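You operate a simulated robot arm through the tools that you are given. There is no shell and no other tool. Be economical: measure what you need, move in short steps, check, and stop when the job is done.

Carry out the task below with a simulated robot arm. There is one attempt and no reset: what you move stays moved.

Task
Put things in order on the desk. At the end: the march block is on the yellow coaster; the grey napkin stands on top of the blue sugar shaker; the pink ornament stands on top of the bramble jar; the june block is on the blue coaster; whatever was shut is shut again. Leave all else as you found it, and nothing knocked over.

It is judged by the outcome, as a careful person would: the job done as asked, and still so three seconds after it is handed in. It fails if anything else is knocked over, pushed out of place, dropped, spilled or broken. Flat cloth is picked up by pressing the open fingertips on it (5 to 10 N) and closing them slowly along it; thin cloth reads only 2 to 8 mm in the jaws.

Robot
A 7-joint arm with a two-finger parallel gripper, fixed in place. Base frame: the origin is at the foot of the arm, x ahead of it, y to its left, z up; the work surface is at about z = 0. Lengths are in mm, angles in rad, forces in N, time in s.
With the tool pointing down near the work surface it reaches from about 240 to 620 mm from the base axis. Its first joint turns from -1.152 to 1.152 rad. Payload 2.6 kg.
Tool frame: the origin (TCP) lies between the finger pads and is the grasp point; the fingertips stand 30 mm ahead of it; z points along the fingers, y is the line along which they close. The gripper opens to 94 mm. The fingers are 28 mm wide and 10 mm thick; the gripper's body (50 by 96 mm) begins 55 mm behind the TCP.
Orientation is that of the tool frame in the base frame, as a unit quaternion [x, y, z, w]. With the fingers straight down and closing along the base's y, the tool's x points along the base's -x, its y along +y and its z along -z.

Tools
- The arm moves only by the tool move_arm. Its argument "moves" is a list of rows, each a list of 3 entries, a list of its own where there are three numbers: the turn, a rotation vector about the base's x, y, z in degrees, then the shift along the base's x, y, z in mm, then the closure, from 0 (fully open) to 1 (shut). In form: [[[rx, ry, rz], [x, y, z], fingers], ...]. A call has 1 to 12 rows; each row shifts and turns the commanded pose from where the row before left it. A row lasts 0.2 s, in which the tool goes at most 50 mm and 0.15 rad; a call with a longer step from one row to the next is refused whole, and so is a gripper value outside its range. Where a pose cannot be reached the arm comes as near as it can. A force on the tool above 40 N (or 10 N above the force at the start of the call, whichever is more), or a blocked arm, ends the call early, and 0.2 s more pass. The fingers move at their own pace (about 72 mm/s each) and stop on an object; they squeeze with about 34 N. The grip force told is the motor's: it shows also when the fingers shut on nothing. Time passes only in rows, and 0.2 s behind the last, so rows that do not move let the fingers close. It gives the time, the measured TCP pose, the force on the tool (base axes), the opening and the grip force at its end, in the units of the frame above (readings bear some noise).
- Cameras (640 x 400 px; columns grow to the right, rows downward): "scene" is fixed at [34, 429.3, 566]; the picture's right is [-0.79, -0.61, 0.00], its down [-0.35, 0.45, -0.82] and it looks along [0.50, -0.65, -0.57] (base axes); focal length 304 px, centre (320, 200). "wrist" rides on the gripper at [-37, 0, -58] in the tool frame; the picture's right is [0.00, -1.00, 0.00], its down [0.97, 0.00, -0.24] and it looks along [0.24, 0.00, 0.97] (tool axes); focal length 218 px, centre (320, 200). There is no depth. A picture from a camera that has moved, and an enlarged one, comes with that camera's place and axes in the base frame and with its lens.
- get_image(camera): a new picture of that camera. It takes no simulated time.
- close_up(camera, box): a new picture of the part [left, top, right, bottom] of that camera's present view, enlarged. It takes no simulated time.
- job_done(): hands the job in; it is judged then, once.

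Go step by step. Nothing tells you positions but the pictures and the camera data: compare them with the known pose of the tool, close in by small moves and look again before you grip or let go. The budget is 120 turns and 84 pictures, counting those below and the enlarged ones. Unless the task says otherwise, let go and move clear before handing in, and close with one line.

The tools are called after "Request:" by a JSON object that holds its "method" and its "body". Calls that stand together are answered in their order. move_arm: Moves the arm, as the interface text tells. Its arguments: {"type":"object","properties":{"moves":{"type":"array"}},"required":["moves"]} The other tools are called the same way: get_image (camera) takes a picture; close_up (camera, box) takes an enlarged picture of a part of a camera's view; job_done () hands the job in.

At the start:

```text
time_s: 0.0
ee_pos: [426.3, 8.2, 286.9]
orientation: [0.0, 1.0, 0.0, 0.0]
contact_force: [0.4, -0.8, 0.0]
width: 93.9
finger_force: 0.0
```

scene: 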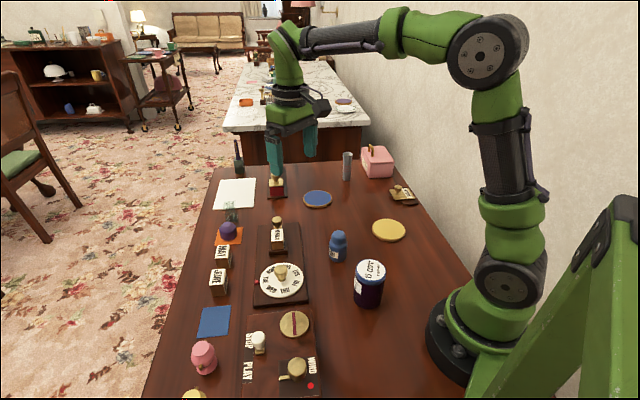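
wrist: 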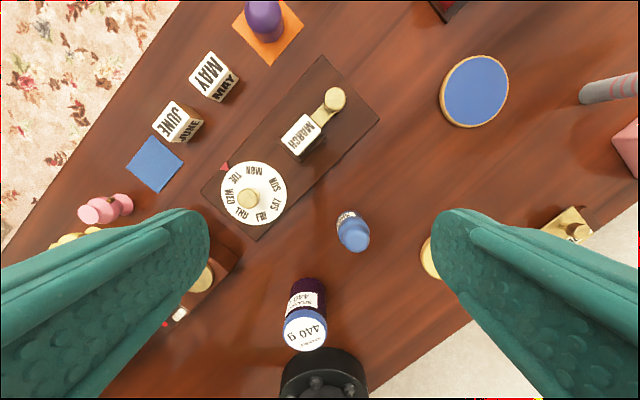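

I see a desk with a calendar stand (march block held in it by some latch), loose blocks, coasters, a shaker and a jar. I look closer before moving anything.

Request:
{"method": "close_up", "body": {"camera": "scene", "box": [180, 160, 340, 260]}}

Request:
{"method": "close_up", "body": {"camera": "scene", "box": [180, 250, 420, 400]}}

Request:
{"method": "close_up", "body": {"camera": "scene", "box": [300, 140, 460, 240]}}

Request:
{"method": "close_up", "body": {"camera": "wrist", "box": [180, 40, 400, 250]}}

```text
4.00 times, centred on (260, 210) of scene
camera zoom: at [34.0, 429.3, 566.0], right [-0.79, -0.61, 0.0], down [-0.35, 0.45, -0.82], along [0.5, -0.65, -0.57], focal length 1217 px, centre (560, 160)
```

zoom: 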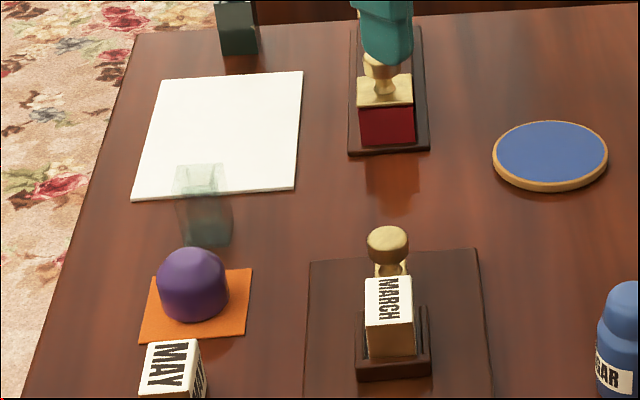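

```text
2.67 times, centred on (300, 325) of scene
camera zoom: at [34.0, 429.3, 566.0], right [-0.79, -0.61, 0.0], down [-0.35, 0.45, -0.82], along [0.5, -0.65, -0.57], focal length 811 px, centre (373, -133)
```

zoom: 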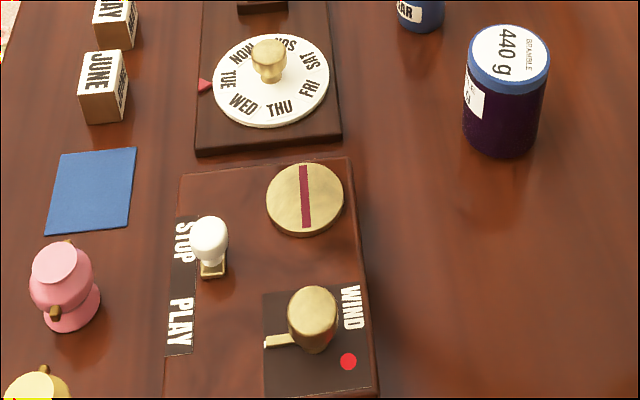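

```text
4.00 times, centred on (380, 190) of scene
camera zoom: at [34.0, 429.3, 566.0], right [-0.79, -0.61, 0.0], down [-0.35, 0.45, -0.82], along [0.5, -0.65, -0.57], focal length 1217 px, centre (80, 240)
```

zoom: 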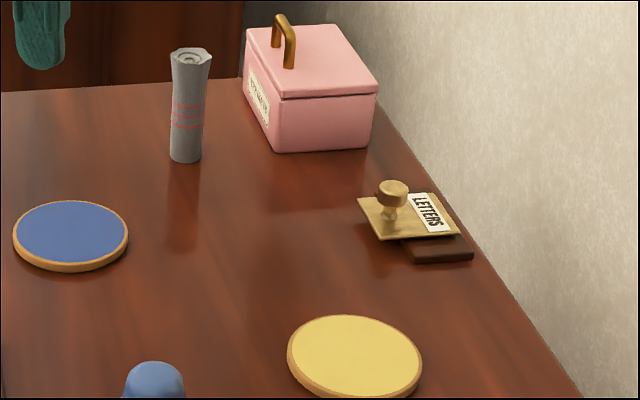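

```text
1.90 times, centred on (290, 145) of wrist
camera zoom: at [462.9, 6.7, 344.5], right [0.0, -1.0, 0.0], down [-0.97, 0.0, 0.24], along [-0.24, 0.0, -0.97], focal length 416 px, centre (377, 305)
```

zoom: 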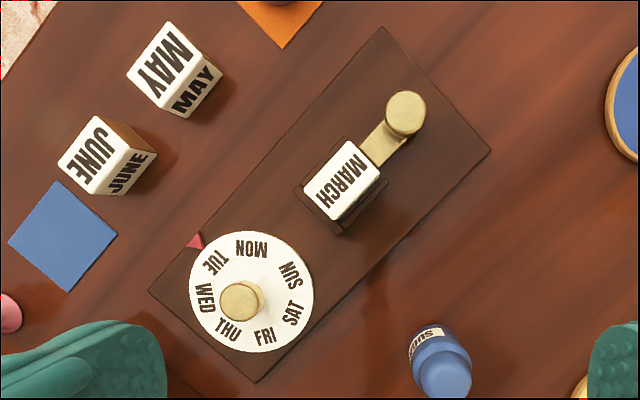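

The march block sits in a cradle with a brass lever next to it, at about (477, 30), top near z=57. I move the wrist camera over it to look.

Request:
{"method": "move_arm", "body": {"moves": [[[0, 0, 0], [17, 7, -25], 0], [[0, 0, 0], [17, 7, -25], 0], [[0, 0, 0], [10, 0, -20], 0], [[0, 0, 0], [0, 0, 0], 0]]}}

Request:
{"method": "get_image", "body": {"camera": "wrist"}}

Request:
{"method": "get_image", "body": {"camera": "scene"}}

```text
time_s: 1.0
ee_pos: [471.2, 20.9, 217.0]
orientation: [0.0, 1.0, 0.0, -0.001]
contact_force: [-0.3, -0.4, 0.0]
width: 94.0
finger_force: 0.0
```

```text
77 pictures are left
camera wrist: at [507.3, 20.7, 274.6], right [0.0, -1.0, 0.0], down [-0.97, 0.0, 0.24], along [-0.24, 0.0, -0.97], focal length 218 px, centre (320, 200)
```

wrist: 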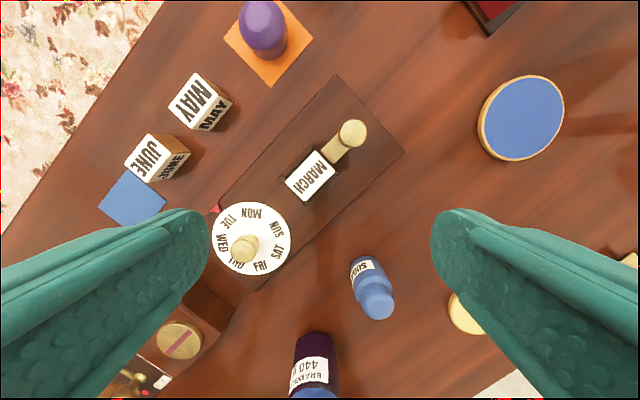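

```text
76 pictures are left
```

scene: 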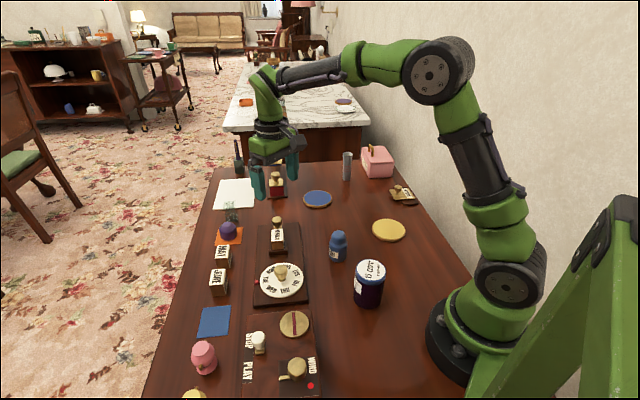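

I need a larger look at the march block and the red box/other mechanisms.

Request:
{"method": "close_up", "body": {"camera": "wrist", "box": [260, 90, 420, 220]}}

Request:
{"method": "close_up", "body": {"camera": "scene", "box": [240, 205, 320, 265]}}

Request:
{"method": "close_up", "body": {"camera": "scene", "box": [190, 200, 250, 300]}}

```text
3.08 times, centred on (340, 155) of wrist
camera zoom: at [507.3, 20.7, 274.6], right [0.0, -1.0, 0.0], down [-0.97, 0.0, 0.24], along [-0.24, 0.0, -0.97], focal length 672 px, centre (258, 338)
```

zoom: 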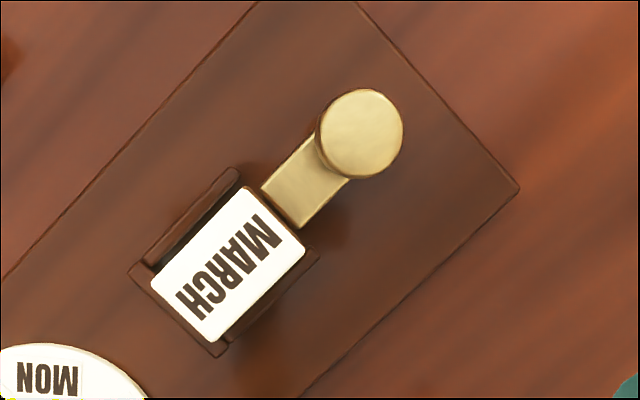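

```text
6.67 times, centred on (280, 235) of scene
camera zoom: at [34.0, 429.3, 566.0], right [-0.79, -0.61, 0.0], down [-0.35, 0.45, -0.82], along [0.5, -0.65, -0.57], focal length 2029 px, centre (587, -33)
```

zoom: 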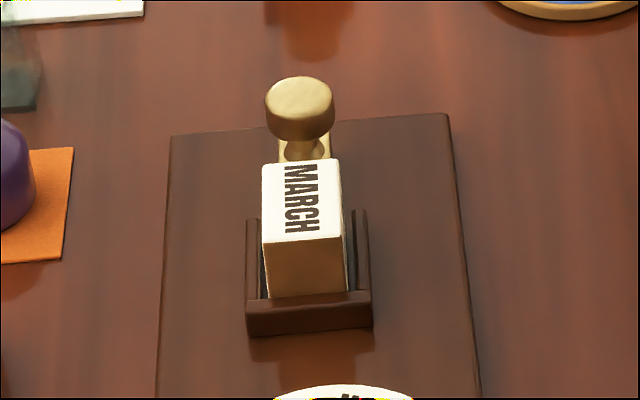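

```text
4.00 times, centred on (220, 250) of scene
camera zoom: at [34.0, 429.3, 566.0], right [-0.79, -0.61, 0.0], down [-0.35, 0.45, -0.82], along [0.5, -0.65, -0.57], focal length 1217 px, centre (720, 0)
```

zoom: 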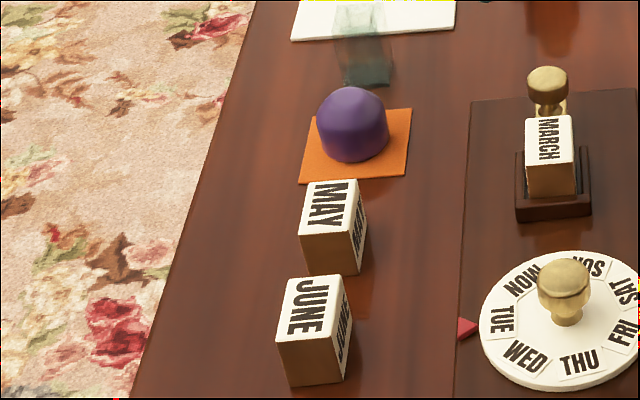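

The march block is held in a cradle, shut at one end by a brass slide with a round knob at about (519, -11, top 56). All is aligned at -45°. I turn the gripper to match and hover over the knob.

Request:
{"method": "move_arm", "body": {"moves": [[[0, 0, -7.5], [8, -5, -16], 0.3], [[0, 0, -7.5], [8, -5, -16], 0.3], [[0, 0, -7.5], [8, -5, -16], 0.3], [[0, 0, -7.5], [8, -5, -16], 0.3], [[0, 0, -7.5], [8, -6, -16], 0.3], [[0, 0, -7.5], [8, -6, -10], 0.3], [[0, 0, 0], [0, 0, 0], 0.3]]}}

Request:
{"method": "get_image", "body": {"camera": "wrist"}}

Request:
{"method": "close_up", "body": {"camera": "scene", "box": [220, 160, 340, 260]}}

```text
time_s: 2.6
ee_pos: [518.1, -12.1, 126.5]
orientation: [0.384, 0.923, 0.0, 0.0]
contact_force: [0.3, 0.0, -0.4]
width: 65.7
finger_force: 0.0
```

```text
72 pictures are left
camera wrist: at [544.0, -38.0, 184.3], right [-0.71, -0.71, 0.0], down [-0.69, 0.69, 0.24], along [-0.17, 0.17, -0.97], focal length 218 px, centre (320, 200)
```

wrist: 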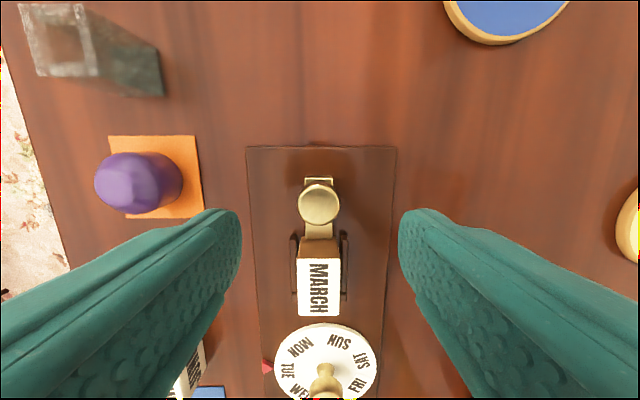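

```text
4.00 times, centred on (280, 210) of scene
camera zoom: at [34.0, 429.3, 566.0], right [-0.79, -0.61, 0.0], down [-0.35, 0.45, -0.82], along [0.5, -0.65, -0.57], focal length 1217 px, centre (480, 160)
```

zoom: 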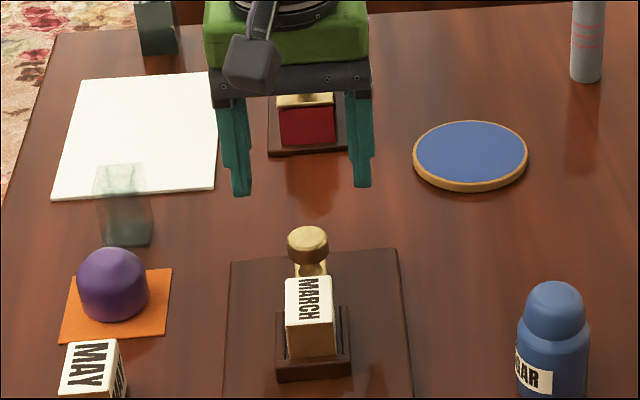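

The gripper is centred on the knob; I look once more at the bar.

Request:
{"method": "close_up", "body": {"camera": "wrist", "box": [260, 150, 380, 330]}}

```text
2.22 times, centred on (320, 240) of wrist
camera zoom: at [544.0, -38.0, 184.3], right [-0.71, -0.71, 0.0], down [-0.69, 0.69, 0.24], along [-0.17, 0.17, -0.97], focal length 485 px, centre (320, 111)
```

zoom: 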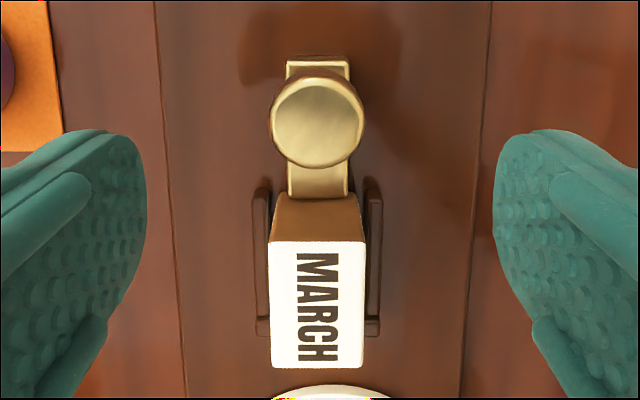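

I lower onto the knob and close on it.

Request:
{"method": "move_arm", "body": {"moves": [[[0, 0, 0], [0, 0, -20], 0.3], [[0, 0, 0], [0, 0, -20], 0.3], [[0, 0, 0], [0.5, 0.5, -16], 0.3], [[0, 0, 0], [0, 0, 0], 0.8], [[0, 0, 0], [0, 0, 0], 0.8], [[0, 0, 0], [0, 0, 0], 0.8]]}}

Request:
{"method": "get_image", "body": {"camera": "wrist"}}

```text
time_s: 4.0
ee_pos: [518.6, -10.0, 69.5]
orientation: [0.382, 0.924, 0.0, 0.001]
contact_force: [2.4, 0.5, -3.1]
width: 27.6
finger_force: 44.6
```

```text
69 pictures are left
camera wrist: at [544.6, -37.2, 127.7], right [-0.71, -0.71, 0.0], down [-0.69, 0.69, 0.24], along [-0.17, 0.17, -0.97], focal length 218 px, centre (320, 200)
```

wrist: 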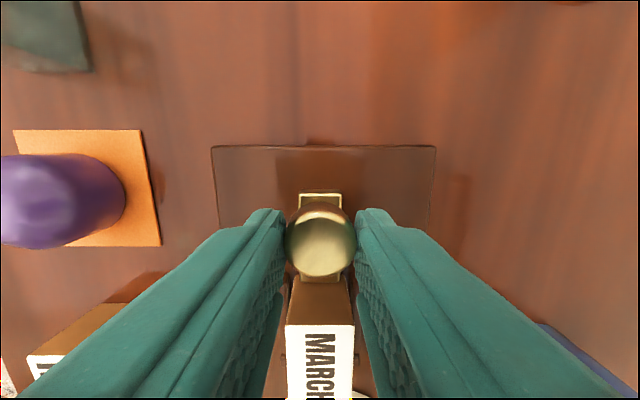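

Gripped the knob (27.6 mm). I pull it gently away from the block.

Request:
{"method": "move_arm", "body": {"moves": [[[0, 0, 0], [2, -2, 0], 0.8], [[0, 0, 0], [2, -2, 0], 0.8], [[0, 0, 0], [2, -2, 0], 0.8], [[0, 0, 0], [0, 0, 0], 0.8]]}}

Request:
{"method": "get_image", "body": {"camera": "wrist"}}

```text
time_s: 5.0
ee_pos: [525.2, -16.5, 70.4]
orientation: [0.382, 0.924, 0.0, -0.001]
contact_force: [2.4, 3.3, -11.4]
width: 27.7
finger_force: 45.0
```

```text
68 pictures are left
camera wrist: at [550.2, -42.7, 127.7], right [-0.71, -0.71, 0.0], down [-0.69, 0.69, 0.24], along [-0.17, 0.17, -0.97], focal length 218 px, centre (320, 200)
```

wrist: 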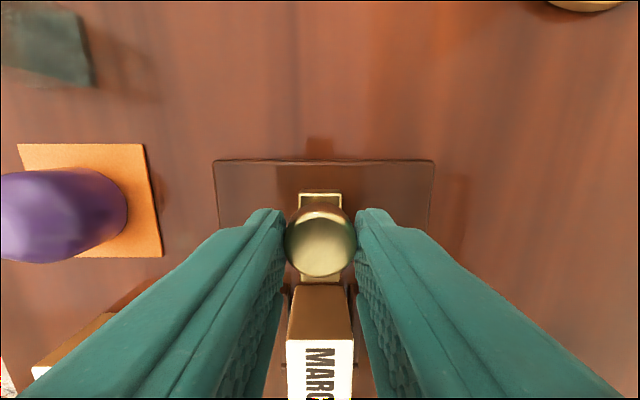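

The bar slides. The block and plate stay; I pull further.

Request:
{"method": "move_arm", "body": {"moves": [[[0, 0, 0], [2, -2, 0], 0.8], [[0, 0, 0], [2, -2, 0], 0.8], [[0, 0, 0], [2, -2, 0], 0.8], [[0, 0, 0], [2, -2, 0], 0.8], [[0, 0, 0], [0, 0, 0], 0.8]]}}

Request:
{"method": "get_image", "body": {"camera": "wrist"}}

Request:
{"method": "close_up", "body": {"camera": "scene", "box": [240, 190, 330, 265]}}

```text
time_s: 6.2
ee_pos: [530.1, -22.2, 70.4]
orientation: [0.385, 0.923, 0.001, -0.009]
contact_force: [-33.7, 17.3, 8.5]
width: 27.5
finger_force: 45.3
```

```text
67 pictures are left
camera wrist: at [556.1, -48.6, 127.2], right [-0.71, -0.7, 0.0], down [-0.68, 0.69, 0.25], along [-0.18, 0.18, -0.97], focal length 218 px, centre (320, 200)
```

wrist: 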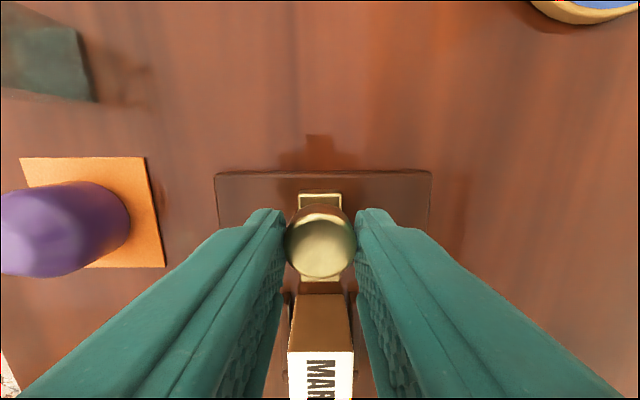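

```text
5.33 times, centred on (285, 228) of scene
camera zoom: at [33.9, 429.4, 566.0], right [-0.79, -0.61, 0.0], down [-0.35, 0.45, -0.82], along [0.5, -0.65, -0.57], focal length 1623 px, centre (507, 53)
```

zoom: 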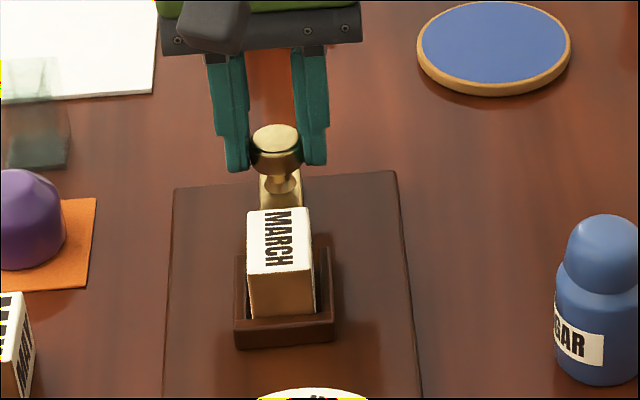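

The slide reached its stop (about 16 mm), with a gap to the block. I relieve the load, let go, rise and check whether it stays.

Request:
{"method": "move_arm", "body": {"moves": [[[0, 0, 0], [-1, 1, 0], 0.8], [[0, 0, 0], [0, 0, 0], 0.3], [[0, 0, 0], [0, 0, 0], 0.3], [[0, 0, 0], [0, 0, 20], 0.3], [[0, 0, 0], [0, 0, 30], 0.3], [[0, 0, 0], [-20, 20, 10], 0.3], [[0, 0, 0], [-20, 20, 0], 0.3], [[0, 0, 0], [0, 0, 0], 0.3]]}}

Request:
{"method": "get_image", "body": {"camera": "wrist"}}

```text
time_s: 8.0
ee_pos: [491.7, 16.5, 132.4]
orientation: [0.383, 0.924, -0.001, 0.0]
contact_force: [0.1, -0.2, -0.5]
width: 65.8
finger_force: 0.1
```

```text
65 pictures are left
camera wrist: at [516.5, -10.2, 189.0], right [-0.71, -0.71, 0.0], down [-0.69, 0.69, 0.24], along [-0.17, 0.17, -0.97], focal length 218 px, centre (320, 200)
```

wrist: 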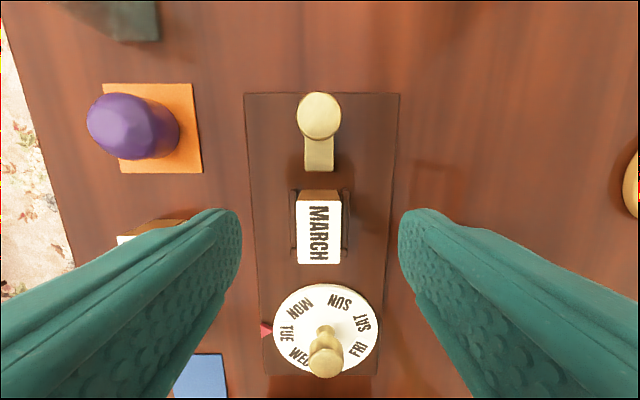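

The slide stays open. Now the march block: centre about (478.5, 29.5). I lower over it with tips just above the cradle walls and grip.

Request:
{"method": "move_arm", "body": {"moves": [[[0, 0, 0], [-13.2, 13.0, -20], 0.3], [[0, 0, 0], [0, 0, -20], 0.3], [[0, 0, 0], [0, 0, -19], 0.3], [[0, 0, 0], [0, 0, 0], 0.7], [[0, 0, 0], [0, 0, 0], 0.7], [[0, 0, 0], [0, 0, 0], 0.7]]}}

Request:
{"method": "close_up", "body": {"camera": "scene", "box": [240, 190, 330, 265]}}

```text
time_s: 9.4
ee_pos: [478.8, 30.5, 71.1]
orientation: [0.383, 0.924, 0.0, 0.0]
contact_force: [-0.1, -0.2, 0.3]
width: 29.4
finger_force: 6.3
```

```text
5.33 times, centred on (285, 228) of scene
camera zoom: at [34.0, 429.3, 566.0], right [-0.79, -0.61, 0.0], down [-0.35, 0.45, -0.82], along [0.5, -0.65, -0.57], focal length 1623 px, centre (507, 53)
```

zoom: 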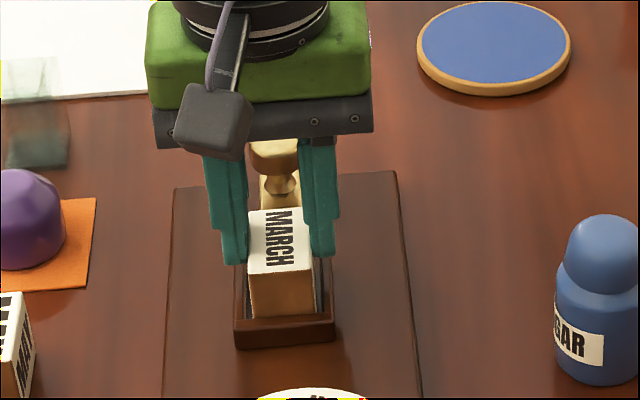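

The fingers are around the block but the command stops short; I close fully and lift.

Request:
{"method": "move_arm", "body": {"moves": [[[0, 0, 0], [0, 0, 0], 0.9], [[0, 0, 0], [0, 0, 0], 0.9], [[0, 0, 0], [0, 0, 0], 0.9], [[0, 0, 0], [0, 0, 8], 0.9], [[0, 0, 0], [0, 0, 12], 0.9], [[0, 0, 0], [0, 0, 20], 0.9], [[0, 0, 0], [0, 0, 0], 0.9]]}}

Request:
{"method": "get_image", "body": {"camera": "scene"}}

```text
time_s: 11.0
ee_pos: [479.6, 30.4, 111.1]
orientation: [0.381, 0.924, 0.0, 0.0]
contact_force: [-0.4, 0.3, -0.6]
width: 28.8
finger_force: 34.1
```

```text
63 pictures are left
```

scene: 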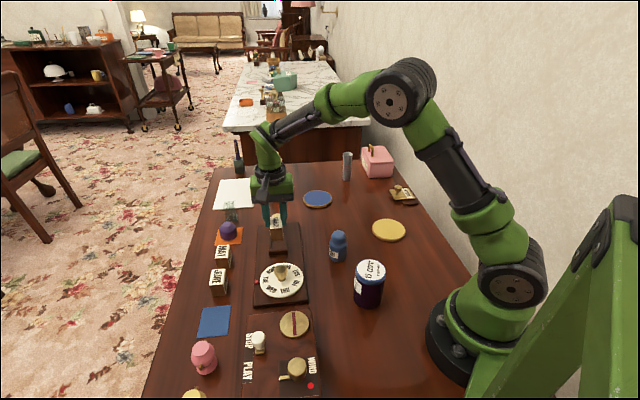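

March block is held (28.8 mm). I carry it high over to the yellow coaster near (279, -208).

Request:
{"method": "move_arm", "body": {"moves": [[[0, 0, 0], [0, 0, 40], 0.9], [[0, 0, 0], [-10, -12, 40], 0.9], [[0, 0, 0], [-25, -30, 0], 0.9], [[0, 0, 0], [-28, -33, 0], 0.9], [[0, 0, 0], [-28, -33, 0], 0.9], [[0, 0, 0], [-28, -33, 0], 0.9], [[0, 0, 0], [-28, -33, 0], 0.9], [[0, 0, 0], [-28, -33, 0], 0.9], [[0, 0, 0], [-25, -31, -20], 0.9], [[0, 0, 0], [0, 0, 0], 0.9]]}}

Request:
{"method": "get_image", "body": {"camera": "wrist"}}

Request:
{"method": "get_image", "body": {"camera": "scene"}}

```text
time_s: 13.2
ee_pos: [278.7, -207.0, 172.6]
orientation: [0.382, 0.924, 0.0, 0.0]
contact_force: [-0.7, 0.5, -0.5]
width: 28.7
finger_force: 34.1
```

```text
62 pictures are left
camera wrist: at [303.4, -235.0, 230.2], right [-0.71, -0.71, 0.0], down [-0.69, 0.69, 0.24], along [-0.17, 0.17, -0.97], focal length 218 px, centre (320, 200)
```

wrist: 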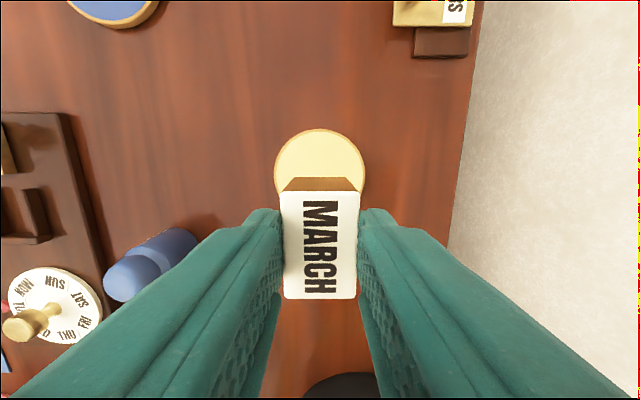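

```text
61 pictures are left
```

scene: 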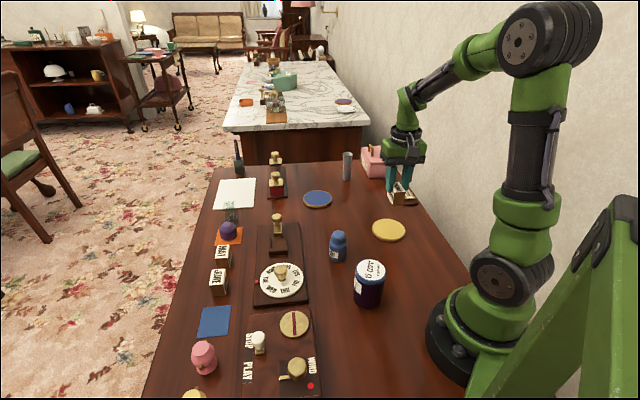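

The coaster centre is about (282, -213). I lower most of the way.

Request:
{"method": "move_arm", "body": {"moves": [[[0, 0, 0], [3.3, -6, -25], 0.9], [[0, 0, 0], [0, 0, -30], 0.9], [[0, 0, 0], [0, 0, -30], 0.9], [[0, 0, 0], [0, 0, -10], 0.9], [[0, 0, 0], [0, 0, 0], 0.9]]}}

Request:
{"method": "close_up", "body": {"camera": "scene", "box": [340, 180, 440, 250]}}

```text
time_s: 14.4
ee_pos: [281.5, -213.9, 75.5]
orientation: [0.382, 0.924, 0.0, 0.001]
contact_force: [0.4, -0.1, -0.9]
width: 28.8
finger_force: 34.0
```

```text
5.71 times, centred on (390, 215) of scene
camera zoom: at [34.0, 429.3, 566.0], right [-0.79, -0.61, 0.0], down [-0.35, 0.45, -0.82], along [0.5, -0.65, -0.57], focal length 1739 px, centre (-80, 114)
```

zoom: 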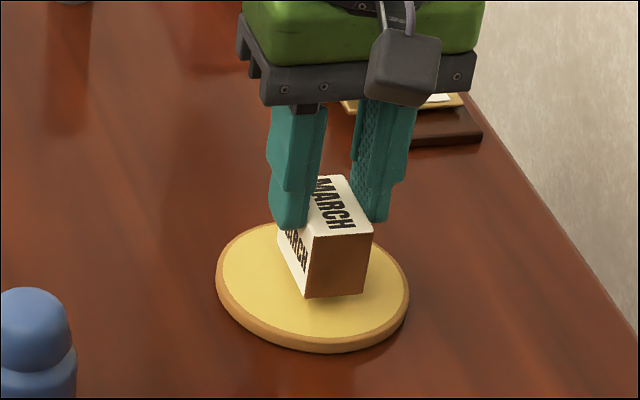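

Well centred. I lower in small steps to contact.

Request:
{"method": "move_arm", "body": {"moves": [[[0, 0, 0], [0, 0, -2], 0.9], [[0, 0, 0], [0, 0, -2], 0.9], [[0, 0, 0], [0, 0, 0], 0.9]]}}

Request:
{"method": "close_up", "body": {"camera": "scene", "box": [360, 200, 420, 242]}}

```text
time_s: 15.2
ee_pos: [282.8, -214.4, 73.0]
orientation: [0.383, 0.924, 0.0, 0.0]
contact_force: [0.2, 0.1, -0.8]
width: 28.8
finger_force: 33.7
```

```text
9.52 times, centred on (390, 221) of scene
camera zoom: at [34.0, 429.3, 566.0], right [-0.79, -0.61, 0.0], down [-0.35, 0.45, -0.82], along [0.5, -0.65, -0.57], focal length 2898 px, centre (-347, 0)
```

zoom: 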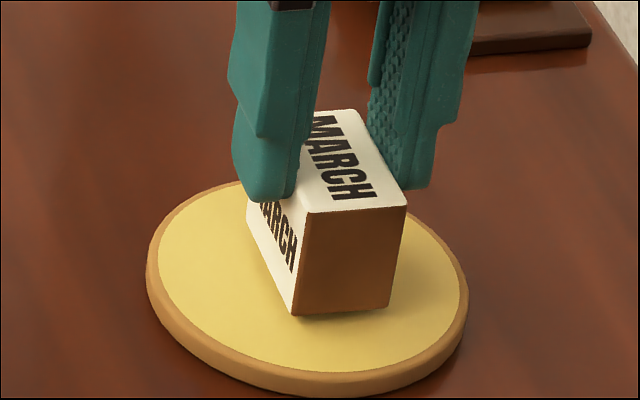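

Block is about 36 tall, so some gap remains; I continue down.

Request:
{"method": "move_arm", "body": {"moves": [[[0, 0, 0], [0, 0, -2], 0.9], [[0, 0, 0], [0, 0, -2], 0.9], [[0, 0, 0], [0, 0, -2], 0.9], [[0, 0, 0], [0, 0, 0], 0.9]]}}

Request:
{"method": "close_up", "body": {"camera": "scene", "box": [360, 200, 420, 242]}}

```text
time_s: 16.2
ee_pos: [281.6, -214.3, 67.3]
orientation: [0.383, 0.924, 0.0, 0.001]
contact_force: [-3.5, 2.5, 18.9]
width: 28.7
finger_force: 33.9
```

```text
9.52 times, centred on (390, 221) of scene
camera zoom: at [33.9, 429.4, 565.9], right [-0.79, -0.61, 0.0], down [-0.35, 0.45, -0.82], along [0.5, -0.65, -0.57], focal length 2898 px, centre (-347, 0)
```

zoom: 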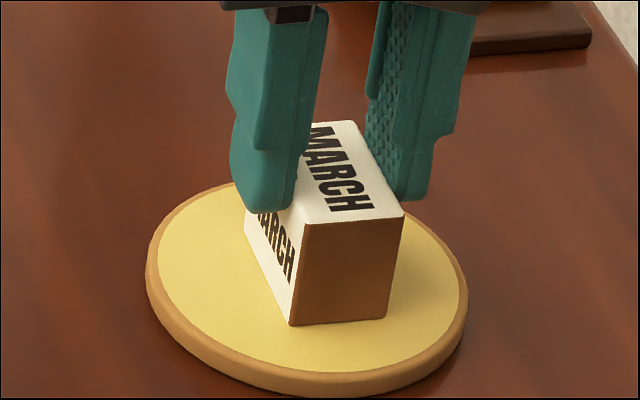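

Contact made. I ease up slightly, release and rise, then look at the napkin on the way.

Request:
{"method": "move_arm", "body": {"moves": [[[0, 0, 0], [0, 0, 1], 0.9], [[0, 0, 0], [0, 0, 0], 0.4], [[0, 0, 0], [0, 0, 0], 0.4], [[0, 0, 0], [0, 0, 15], 0.4], [[0, 0, 0], [0, 0, 40], 0.4], [[0, 0, 0], [0, 0, 45], 0.4], [[0, 0, 0], [0, 0, 45], 0.4], [[0, 0, 0], [0, 0, 0], 0.4]]}}

Request:
{"method": "get_image", "body": {"camera": "wrist"}}

Request:
{"method": "get_image", "body": {"camera": "scene"}}

```text
time_s: 18.0
ee_pos: [282.6, -214.3, 213.5]
orientation: [0.383, 0.924, -0.001, 0.0]
contact_force: [-0.4, 0.0, 0.8]
width: 56.5
finger_force: 0.0
```

```text
57 pictures are left
camera wrist: at [307.5, -242.0, 270.8], right [-0.71, -0.71, 0.0], down [-0.69, 0.69, 0.24], along [-0.17, 0.17, -0.97], focal length 218 px, centre (320, 200)
```

wrist: 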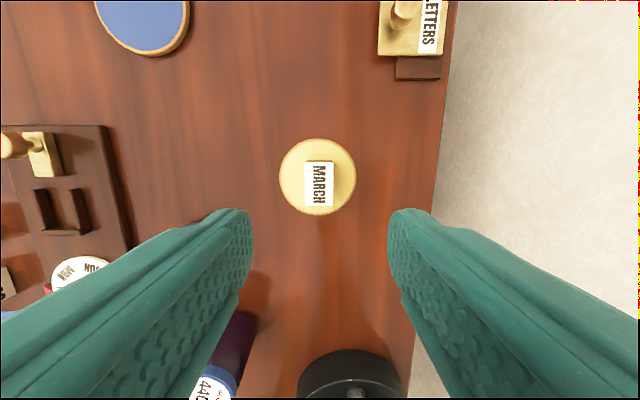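

```text
56 pictures are left
```

scene: 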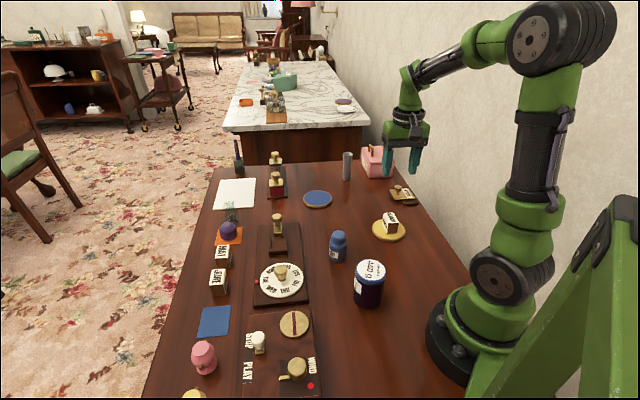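

March is well on the yellow coaster. Next I shut the slide again: knob is now near (530, -22).

Request:
{"method": "move_arm", "body": {"moves": [[[0, 0, 0], [35, 27.5, 0], 0.3], [[0, 0, 0], [35, 27.5, 0], 0.3], [[0, 0, 0], [35, 27.5, 0], 0.3], [[0, 0, 0], [35, 27.5, 0], 0.3], [[0, 0, 0], [35, 27.5, 0], 0.3], [[0, 0, 0], [35, 27.5, -20], 0.3], [[0, 0, 0], [37, 27.5, -30], 0.3], [[0, 0, 0], [0, 0, -33], 0.3], [[0, 0, 0], [0, 0, 0], 0.3]]}}

Request:
{"method": "get_image", "body": {"camera": "wrist"}}

```text
refused: row 7 steps farther than a row can; nothing moved
```

```text
55 pictures are left
camera wrist: at [307.5, -242.0, 270.8], right [-0.71, -0.71, 0.0], down [-0.69, 0.69, 0.24], along [-0.17, 0.17, -0.97], focal length 218 px, centre (320, 200)
```

wrist: 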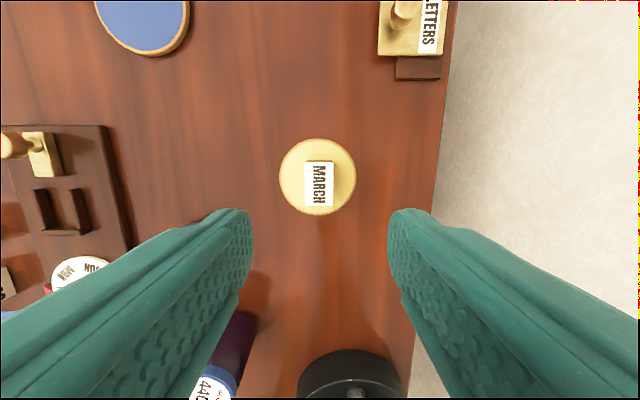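

One row was too long; I resend with shorter steps, looking again afterwards.

Request:
{"method": "move_arm", "body": {"moves": [[[0, 0, 0], [35, 27.5, 0], 0.3], [[0, 0, 0], [35, 27.5, 0], 0.3], [[0, 0, 0], [35, 27.5, 0], 0.3], [[0, 0, 0], [35, 27.5, 0], 0.3], [[0, 0, 0], [35, 27.5, 0], 0.3], [[0, 0, 0], [35, 27.5, -15], 0.3], [[0, 0, 0], [37, 27.5, -15], 0.3], [[0, 0, 0], [0, 0, -40], 0.3], [[0, 0, 0], [0, 0, -13], 0.3], [[0, 0, 0], [0, 0, 0], 0.3]]}}

Request:
{"method": "get_image", "body": {"camera": "wrist"}}

```text
time_s: 20.2
ee_pos: [530.0, -21.5, 129.7]
orientation: [0.383, 0.924, 0.0, 0.0]
contact_force: [-0.3, 0.4, 0.3]
width: 65.6
finger_force: 0.0
```

```text
54 pictures are left
camera wrist: at [555.6, -48.4, 187.6], right [-0.71, -0.71, 0.0], down [-0.69, 0.69, 0.24], along [-0.17, 0.17, -0.97], focal length 218 px, centre (320, 200)
```

wrist: 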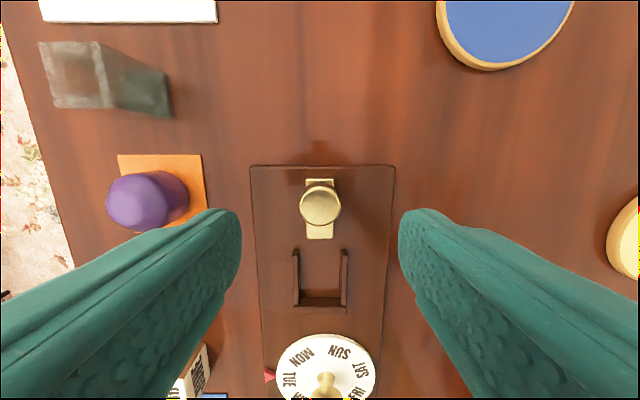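

Aligned on the knob. I grip it and slide it back by the same distance.

Request:
{"method": "move_arm", "body": {"moves": [[[0, 0, 0], [0, 0, -20], 0.3], [[0, 0, 0], [0, 0, -20], 0.3], [[0, 0, 0], [0, 0, -19.5], 0.3], [[0, 0, 0], [0, 0, 0], 0.8], [[0, 0, 0], [0, 0, 0], 0.8], [[0, 0, 0], [0, 0, 0], 0.8], [[0, 0, 0], [-3, 3, 0], 0.8], [[0, 0, 0], [-3, 3, 0], 0.8], [[0, 0, 0], [-3, 3, 0], 0.8], [[0, 0, 0], [-2.5, 2.5, 0], 0.8], [[0, 0, 0], [0, 0, 0], 0.8]]}}

Request:
{"method": "get_image", "body": {"camera": "wrist"}}

```text
time_s: 22.6
ee_pos: [518.7, -9.5, 70.1]
orientation: [0.381, 0.925, -0.001, 0.003]
contact_force: [33.6, -1.0, -20.6]
width: 27.2
finger_force: 45.1
```

```text
53 pictures are left
camera wrist: at [545.0, -37.7, 128.1], right [-0.71, -0.71, 0.0], down [-0.69, 0.69, 0.23], along [-0.16, 0.17, -0.97], focal length 218 px, centre (320, 200)
```

wrist: 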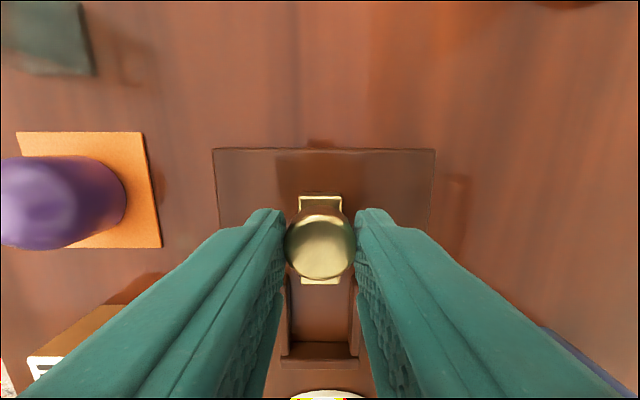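

The slide is shut at its original position. I release, rise, and go to look at the june block near (494, 203).

Request:
{"method": "move_arm", "body": {"moves": [[[0, 0, 0], [0.7, -0.7, 0], 0.8], [[0, 0, 0], [0, 0, 0], 0.3], [[0, 0, 0], [0, 0, 0], 0.3], [[0, 0, 0], [0, 0, 30], 0.3], [[0, 0, 0], [0, 0, 40], 0.3], [[0, 0, 0], [0, 30, 30], 0.3], [[0, 0, 0], [-5, 45, 0], 0.3], [[0, 0, 0], [-5, 45, 0], 0.3], [[0, 0, 0], [-5, 45, 0], 0.3], [[0, 0, 0], [-8, 40, 0], 0.3], [[0, 0, 0], [0, 0, 0], 0.3]]}}

Request:
{"method": "get_image", "body": {"camera": "wrist"}}

Request:
{"method": "get_image", "body": {"camera": "scene"}}

```text
time_s: 25.0
ee_pos: [494.0, 193.9, 169.8]
orientation: [0.382, 0.924, 0.0, 0.0]
contact_force: [-1.0, 0.5, 0.3]
width: 66.0
finger_force: 0.0
```

```text
52 pictures are left
camera wrist: at [519.9, 167.5, 227.7], right [-0.71, -0.71, 0.0], down [-0.69, 0.69, 0.24], along [-0.17, 0.17, -0.97], focal length 218 px, centre (320, 200)
```

wrist: 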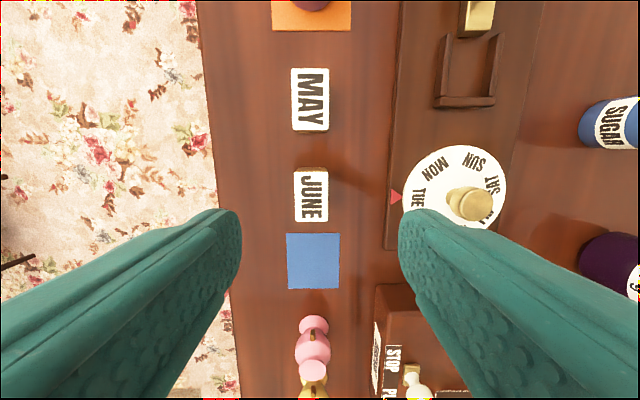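

```text
51 pictures are left
```

scene: 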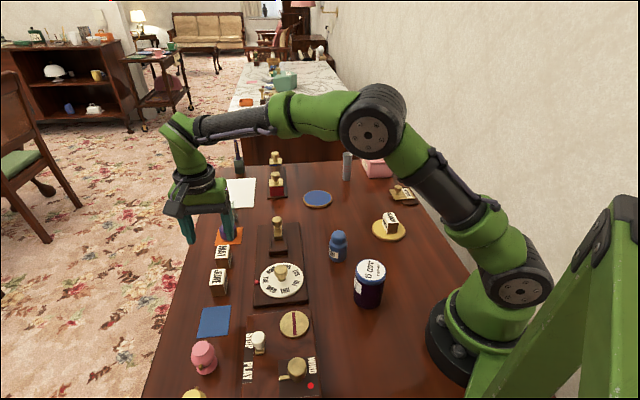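

June block is aligned with the gripper at about (495.7, 202.6). I lower and grip it.

Request:
{"method": "move_arm", "body": {"moves": [[[0, 0, 0], [1.7, 8.7, -40], 0.3], [[0, 0, 0], [0, 0, -40], 0.3], [[0, 0, 0], [0, 0, -35], 0.3], [[0, 0, 0], [0, 0, 0], 0.9], [[0, 0, 0], [0, 0, 0], 0.9], [[0, 0, 0], [0, 0, 0], 0.9], [[0, 0, 0], [0, 0, 0], 0.9]]}}

Request:
{"method": "get_image", "body": {"camera": "wrist"}}

```text
time_s: 26.6
ee_pos: [497.4, 203.4, 55.3]
orientation: [0.382, 0.924, 0.0, 0.0]
contact_force: [-0.2, -1.4, 0.7]
width: 28.6
finger_force: 34.5
```

```text
50 pictures are left
camera wrist: at [523.2, 176.3, 112.7], right [-0.71, -0.71, 0.0], down [-0.69, 0.69, 0.24], along [-0.17, 0.17, -0.97], focal length 218 px, centre (320, 200)
```

wrist: 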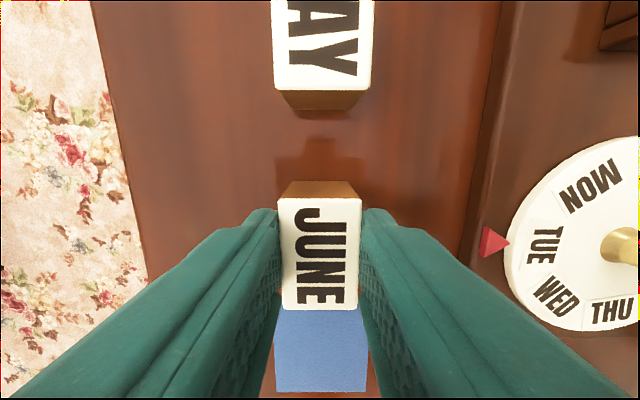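

June is gripped. I lift and carry it toward the blue coaster near (536, -210).

Request:
{"method": "move_arm", "body": {"moves": [[[0, 0, 0], [0, 0, 20], 0.9], [[0, 0, 0], [0, 0, 45], 0.9], [[0, 0, 0], [0, -20, 40], 0.9], [[0, 0, 0], [4, -46, 0], 0.9], [[0, 0, 0], [4, -46, 0], 0.9], [[0, 0, 0], [4, -46, 0], 0.9], [[0, 0, 0], [4, -46, 0], 0.9], [[0, 0, 0], [4, -46, 0], 0.9], [[0, 0, 0], [4, -46, 0], 0.9], [[0, 0, 0], [4, -46, 0], 0.9], [[0, 0, 0], [5, -46, 0], 0.9], [[0, 0, 0], [5, -25, 0], 0.9]]}}

Request:
{"method": "get_image", "body": {"camera": "wrist"}}

Request:
{"method": "get_image", "body": {"camera": "scene"}}

```text
time_s: 29.2
ee_pos: [536.3, -210.2, 160.5]
orientation: [0.383, 0.924, 0.0, 0.0]
contact_force: [0.2, 1.0, 0.0]
width: 28.9
finger_force: 33.9
```

```text
49 pictures are left
camera wrist: at [560.8, -238.2, 218.3], right [-0.71, -0.71, 0.0], down [-0.69, 0.69, 0.24], along [-0.17, 0.17, -0.97], focal length 218 px, centre (320, 200)
```

wrist: 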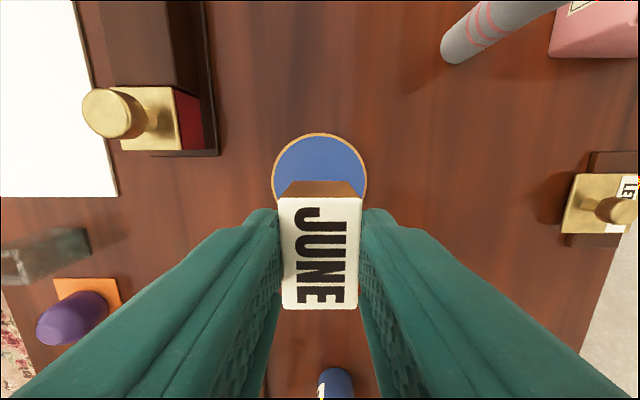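

```text
48 pictures are left
```

scene: 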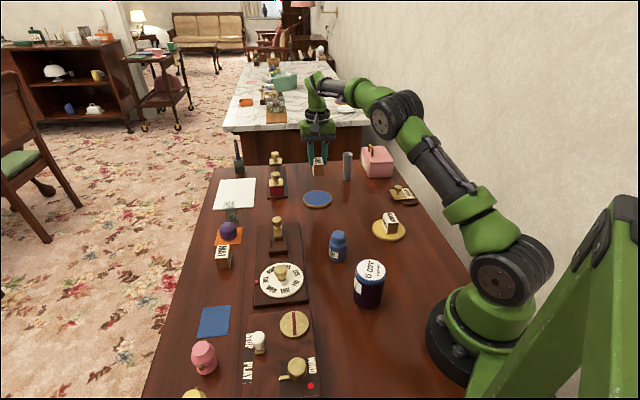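

Coaster centre about (537, -213). I lower to just above.

Request:
{"method": "move_arm", "body": {"moves": [[[0, 0, 0], [0.7, -3, -40], 0.9], [[0, 0, 0], [0, 0, -40], 0.9], [[0, 0, 0], [0, 0, -12], 0.9], [[0, 0, 0], [0, 0, -2], 0.9], [[0, 0, 0], [0, 0, 0], 0.9]]}}

Request:
{"method": "close_up", "body": {"camera": "scene", "box": [280, 160, 360, 220]}}

```text
time_s: 30.4
ee_pos: [536.4, -212.7, 66.3]
orientation: [0.382, 0.924, 0.001, 0.0]
contact_force: [0.6, -1.3, -0.1]
width: 28.8
finger_force: 34.2
```

```text
6.67 times, centred on (320, 190) of scene
camera zoom: at [34.0, 429.3, 566.0], right [-0.79, -0.61, 0.0], down [-0.35, 0.45, -0.82], along [0.5, -0.65, -0.57], focal length 2029 px, centre (320, 267)
```

zoom: 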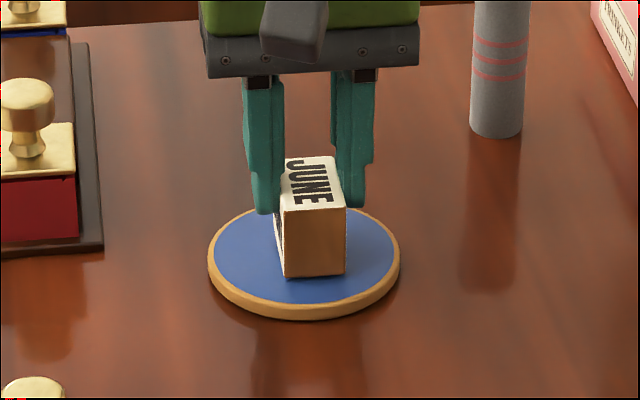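

Centred. I lower to contact.

Request:
{"method": "move_arm", "body": {"moves": [[[0, 0, 0], [0, 0, -1.5], 0.9], [[0, 0, 0], [0, 0, -1.5], 0.9], [[0, 0, 0], [0, 0, 0], 0.9]]}}

```text
time_s: 31.2
ee_pos: [535.6, -212.4, 64.0]
orientation: [0.383, 0.924, 0.0, 0.0]
contact_force: [0.1, -0.5, 1.3]
width: 28.9
finger_force: 34.4
```

Request:
{"method": "move_arm", "body": {"moves": [[[0, 0, 0], [0, 0, -1], 0.9], [[0, 0, 0], [0, 0, -1], 0.9], [[0, 0, 0], [0, 0, 0], 0.9]]}}

```text
time_s: 32.0
ee_pos: [535.2, -213.7, 62.0]
orientation: [0.383, 0.924, 0.001, 0.003]
contact_force: [-3.7, 1.0, 17.5]
width: 28.8
finger_force: 34.4
```

June is on the coaster. I release, rise, and look toward the napkin.

Request:
{"method": "move_arm", "body": {"moves": [[[0, 0, 0], [0, 0, 0.7], 0.9], [[0, 0, 0], [0, 0, 0], 0.4], [[0, 0, 0], [0, 0, 0], 0.4], [[0, 0, 0], [0, 0, 20], 0.4], [[0, 0, 0], [0, 0, 40], 0.4], [[0, 0, 0], [0, 0, 45], 0.4], [[0, 0, 0], [-8, -20, 40], 0.4], [[0, 0, 0], [-15, -40, 0], 0.4], [[0, 0, 0], [-15, -35, 0], 0.4], [[0, 0, 0], [0, 0, 0], 0.4]]}}

Request:
{"method": "get_image", "body": {"camera": "wrist"}}

Request:
{"method": "get_image", "body": {"camera": "scene"}}

```text
time_s: 34.2
ee_pos: [498.4, -307.3, 208.0]
orientation: [0.382, 0.924, 0.0, -0.001]
contact_force: [-0.7, 0.3, 0.5]
width: 56.4
finger_force: 0.1
```

```text
46 pictures are left
camera wrist: at [523.5, -335.1, 266.1], right [-0.71, -0.71, 0.0], down [-0.69, 0.69, 0.24], along [-0.17, 0.17, -0.97], focal length 218 px, centre (320, 200)
```

wrist: 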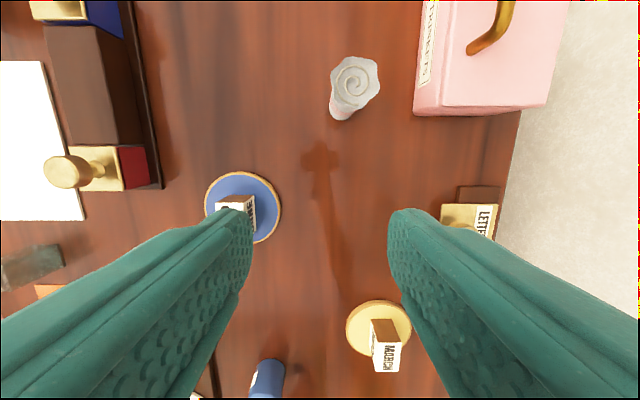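

```text
45 pictures are left
```

scene: 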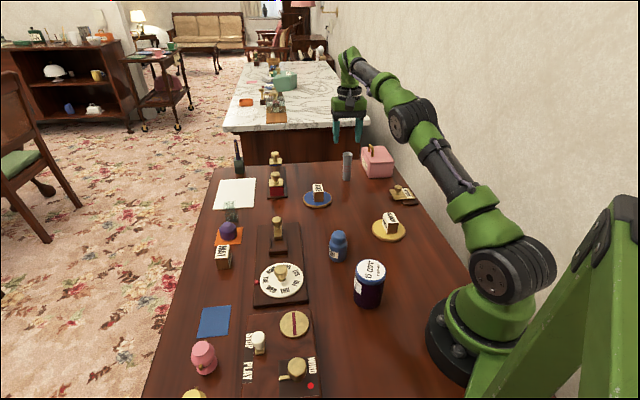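

The napkin stands at about (535, -381), ~105 high, at the edge of reach. I tilt the tool 25° outward, line up with it and lower, staying 78 mm short of it.

Request:
{"method": "move_arm", "body": {"moves": [[[-5.9, -5.9, 0], [-6, -6, 0], 0.35], [[-5.9, -5.9, 0], [-6, -6, 0], 0.35], [[-5.9, -5.9, 0], [-6.4, -6.4, 0], 0.35], [[0, 0, 0], [0, 0, -45], 0.35], [[0, 0, 0], [0, 0, -45], 0.35], [[0, 0, 0], [0, 0, -30], 0.35], [[0, 0, 0], [0, 0, 0], 0.35]]}}

Request:
{"method": "get_image", "body": {"camera": "wrist"}}

Request:
{"method": "close_up", "body": {"camera": "scene", "box": [280, 120, 420, 220]}}

```text
time_s: 35.8
ee_pos: [479.6, -326.1, 85.4]
orientation: [0.374, 0.902, -0.083, 0.2]
contact_force: [-0.2, -0.3, 0.5]
width: 61.0
finger_force: 0.1
```

```text
44 pictures are left
camera wrist: at [485.3, -333.5, 154.2], right [-0.71, -0.71, 0.0], down [-0.69, 0.69, -0.19], along [0.14, -0.14, -0.98], focal length 218 px, centre (320, 200)
```

wrist: 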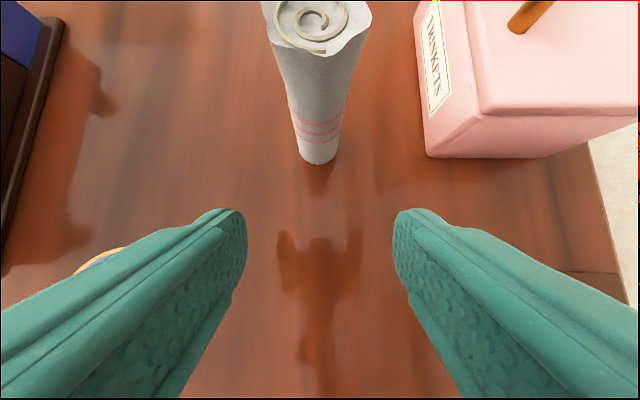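

```text
4.00 times, centred on (350, 170) of scene
camera zoom: at [34.0, 429.3, 566.0], right [-0.79, -0.61, 0.0], down [-0.35, 0.45, -0.82], along [0.5, -0.65, -0.57], focal length 1217 px, centre (200, 320)
```

zoom: 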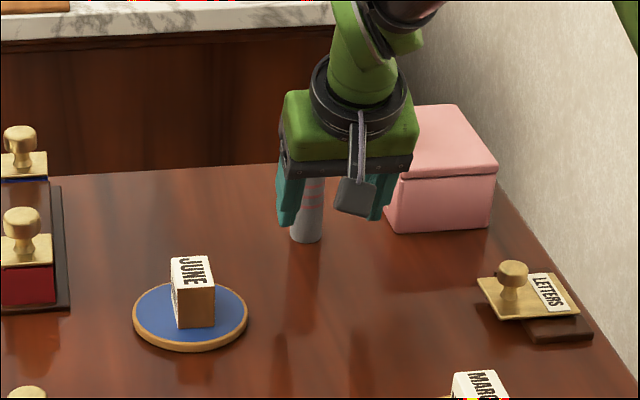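

The napkin is straight ahead at (534, -382). I advance to it at about z=79.

Request:
{"method": "move_arm", "body": {"moves": [[[0, 0, 0], [0, 0, -6], 0.35], [[0, 0, 0], [15, -15.5, 0], 0.35], [[0, 0, 0], [15, -15.5, 0], 0.35], [[0, 0, 0], [12, -12.5, 0], 0.35], [[0, 0, 0], [0, 0, 0], 0.35]]}}

Request:
{"method": "get_image", "body": {"camera": "wrist"}}

Request:
{"method": "close_up", "body": {"camera": "scene", "box": [310, 110, 410, 190]}}

```text
time_s: 37.0
ee_pos: [522.0, -370.3, 79.8]
orientation: [0.373, 0.902, -0.083, 0.2]
contact_force: [-0.1, -0.9, -0.6]
width: 61.3
finger_force: 0.1
```

```text
42 pictures are left
camera wrist: at [527.2, -377.4, 148.7], right [-0.71, -0.71, 0.0], down [-0.69, 0.69, -0.19], along [0.14, -0.14, -0.98], focal length 218 px, centre (320, 200)
```

wrist: 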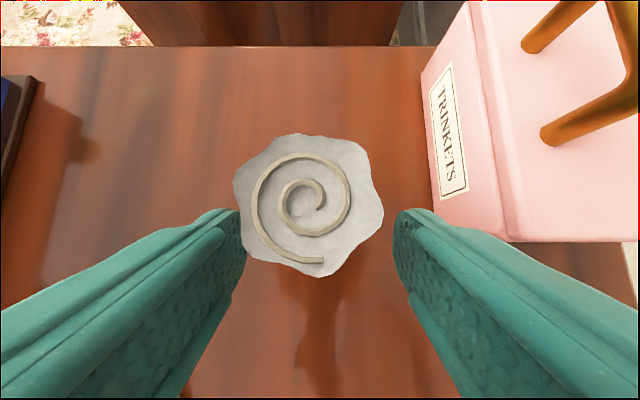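

```text
5.00 times, centred on (360, 150) of scene
camera zoom: at [34.0, 429.3, 566.0], right [-0.79, -0.61, 0.0], down [-0.35, 0.45, -0.82], along [0.5, -0.65, -0.57], focal length 1522 px, centre (120, 450)
```

zoom: 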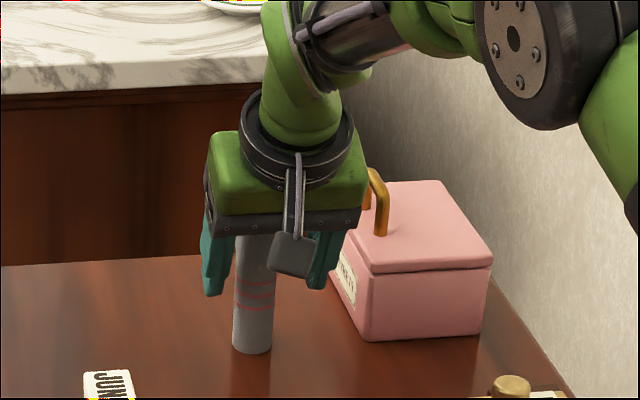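

Good clearance. I advance the last bit and close on the napkin.

Request:
{"method": "move_arm", "body": {"moves": [[[0, 0, 0], [7, -6, 0], 0.35], [[0, 0, 0], [6, -5, 0], 0.35], [[0, 0, 0], [0, 0, 0], 0.35], [[0, 0, 0], [0, 0, 0], 0.6], [[0, 0, 0], [0, 0, 0], 0.8], [[0, 0, 0], [0, 0, 0], 0.9], [[0, 0, 0], [0, 0, 0], 0.9]]}}

Request:
{"method": "get_image", "body": {"camera": "wrist"}}

```text
time_s: 38.6
ee_pos: [534.6, -381.3, 80.5]
orientation: [0.374, 0.902, -0.083, 0.2]
contact_force: [0.4, 0.7, -0.2]
width: 37.8
finger_force: 34.0
```

```text
40 pictures are left
camera wrist: at [540.0, -388.1, 149.1], right [-0.71, -0.71, 0.0], down [-0.69, 0.69, -0.19], along [0.14, -0.14, -0.98], focal length 218 px, centre (320, 200)
```

wrist: 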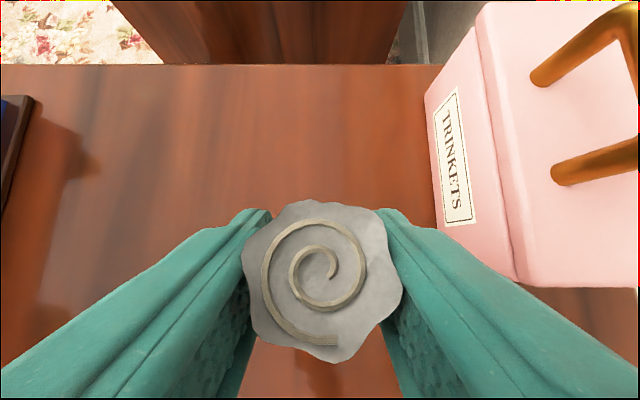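

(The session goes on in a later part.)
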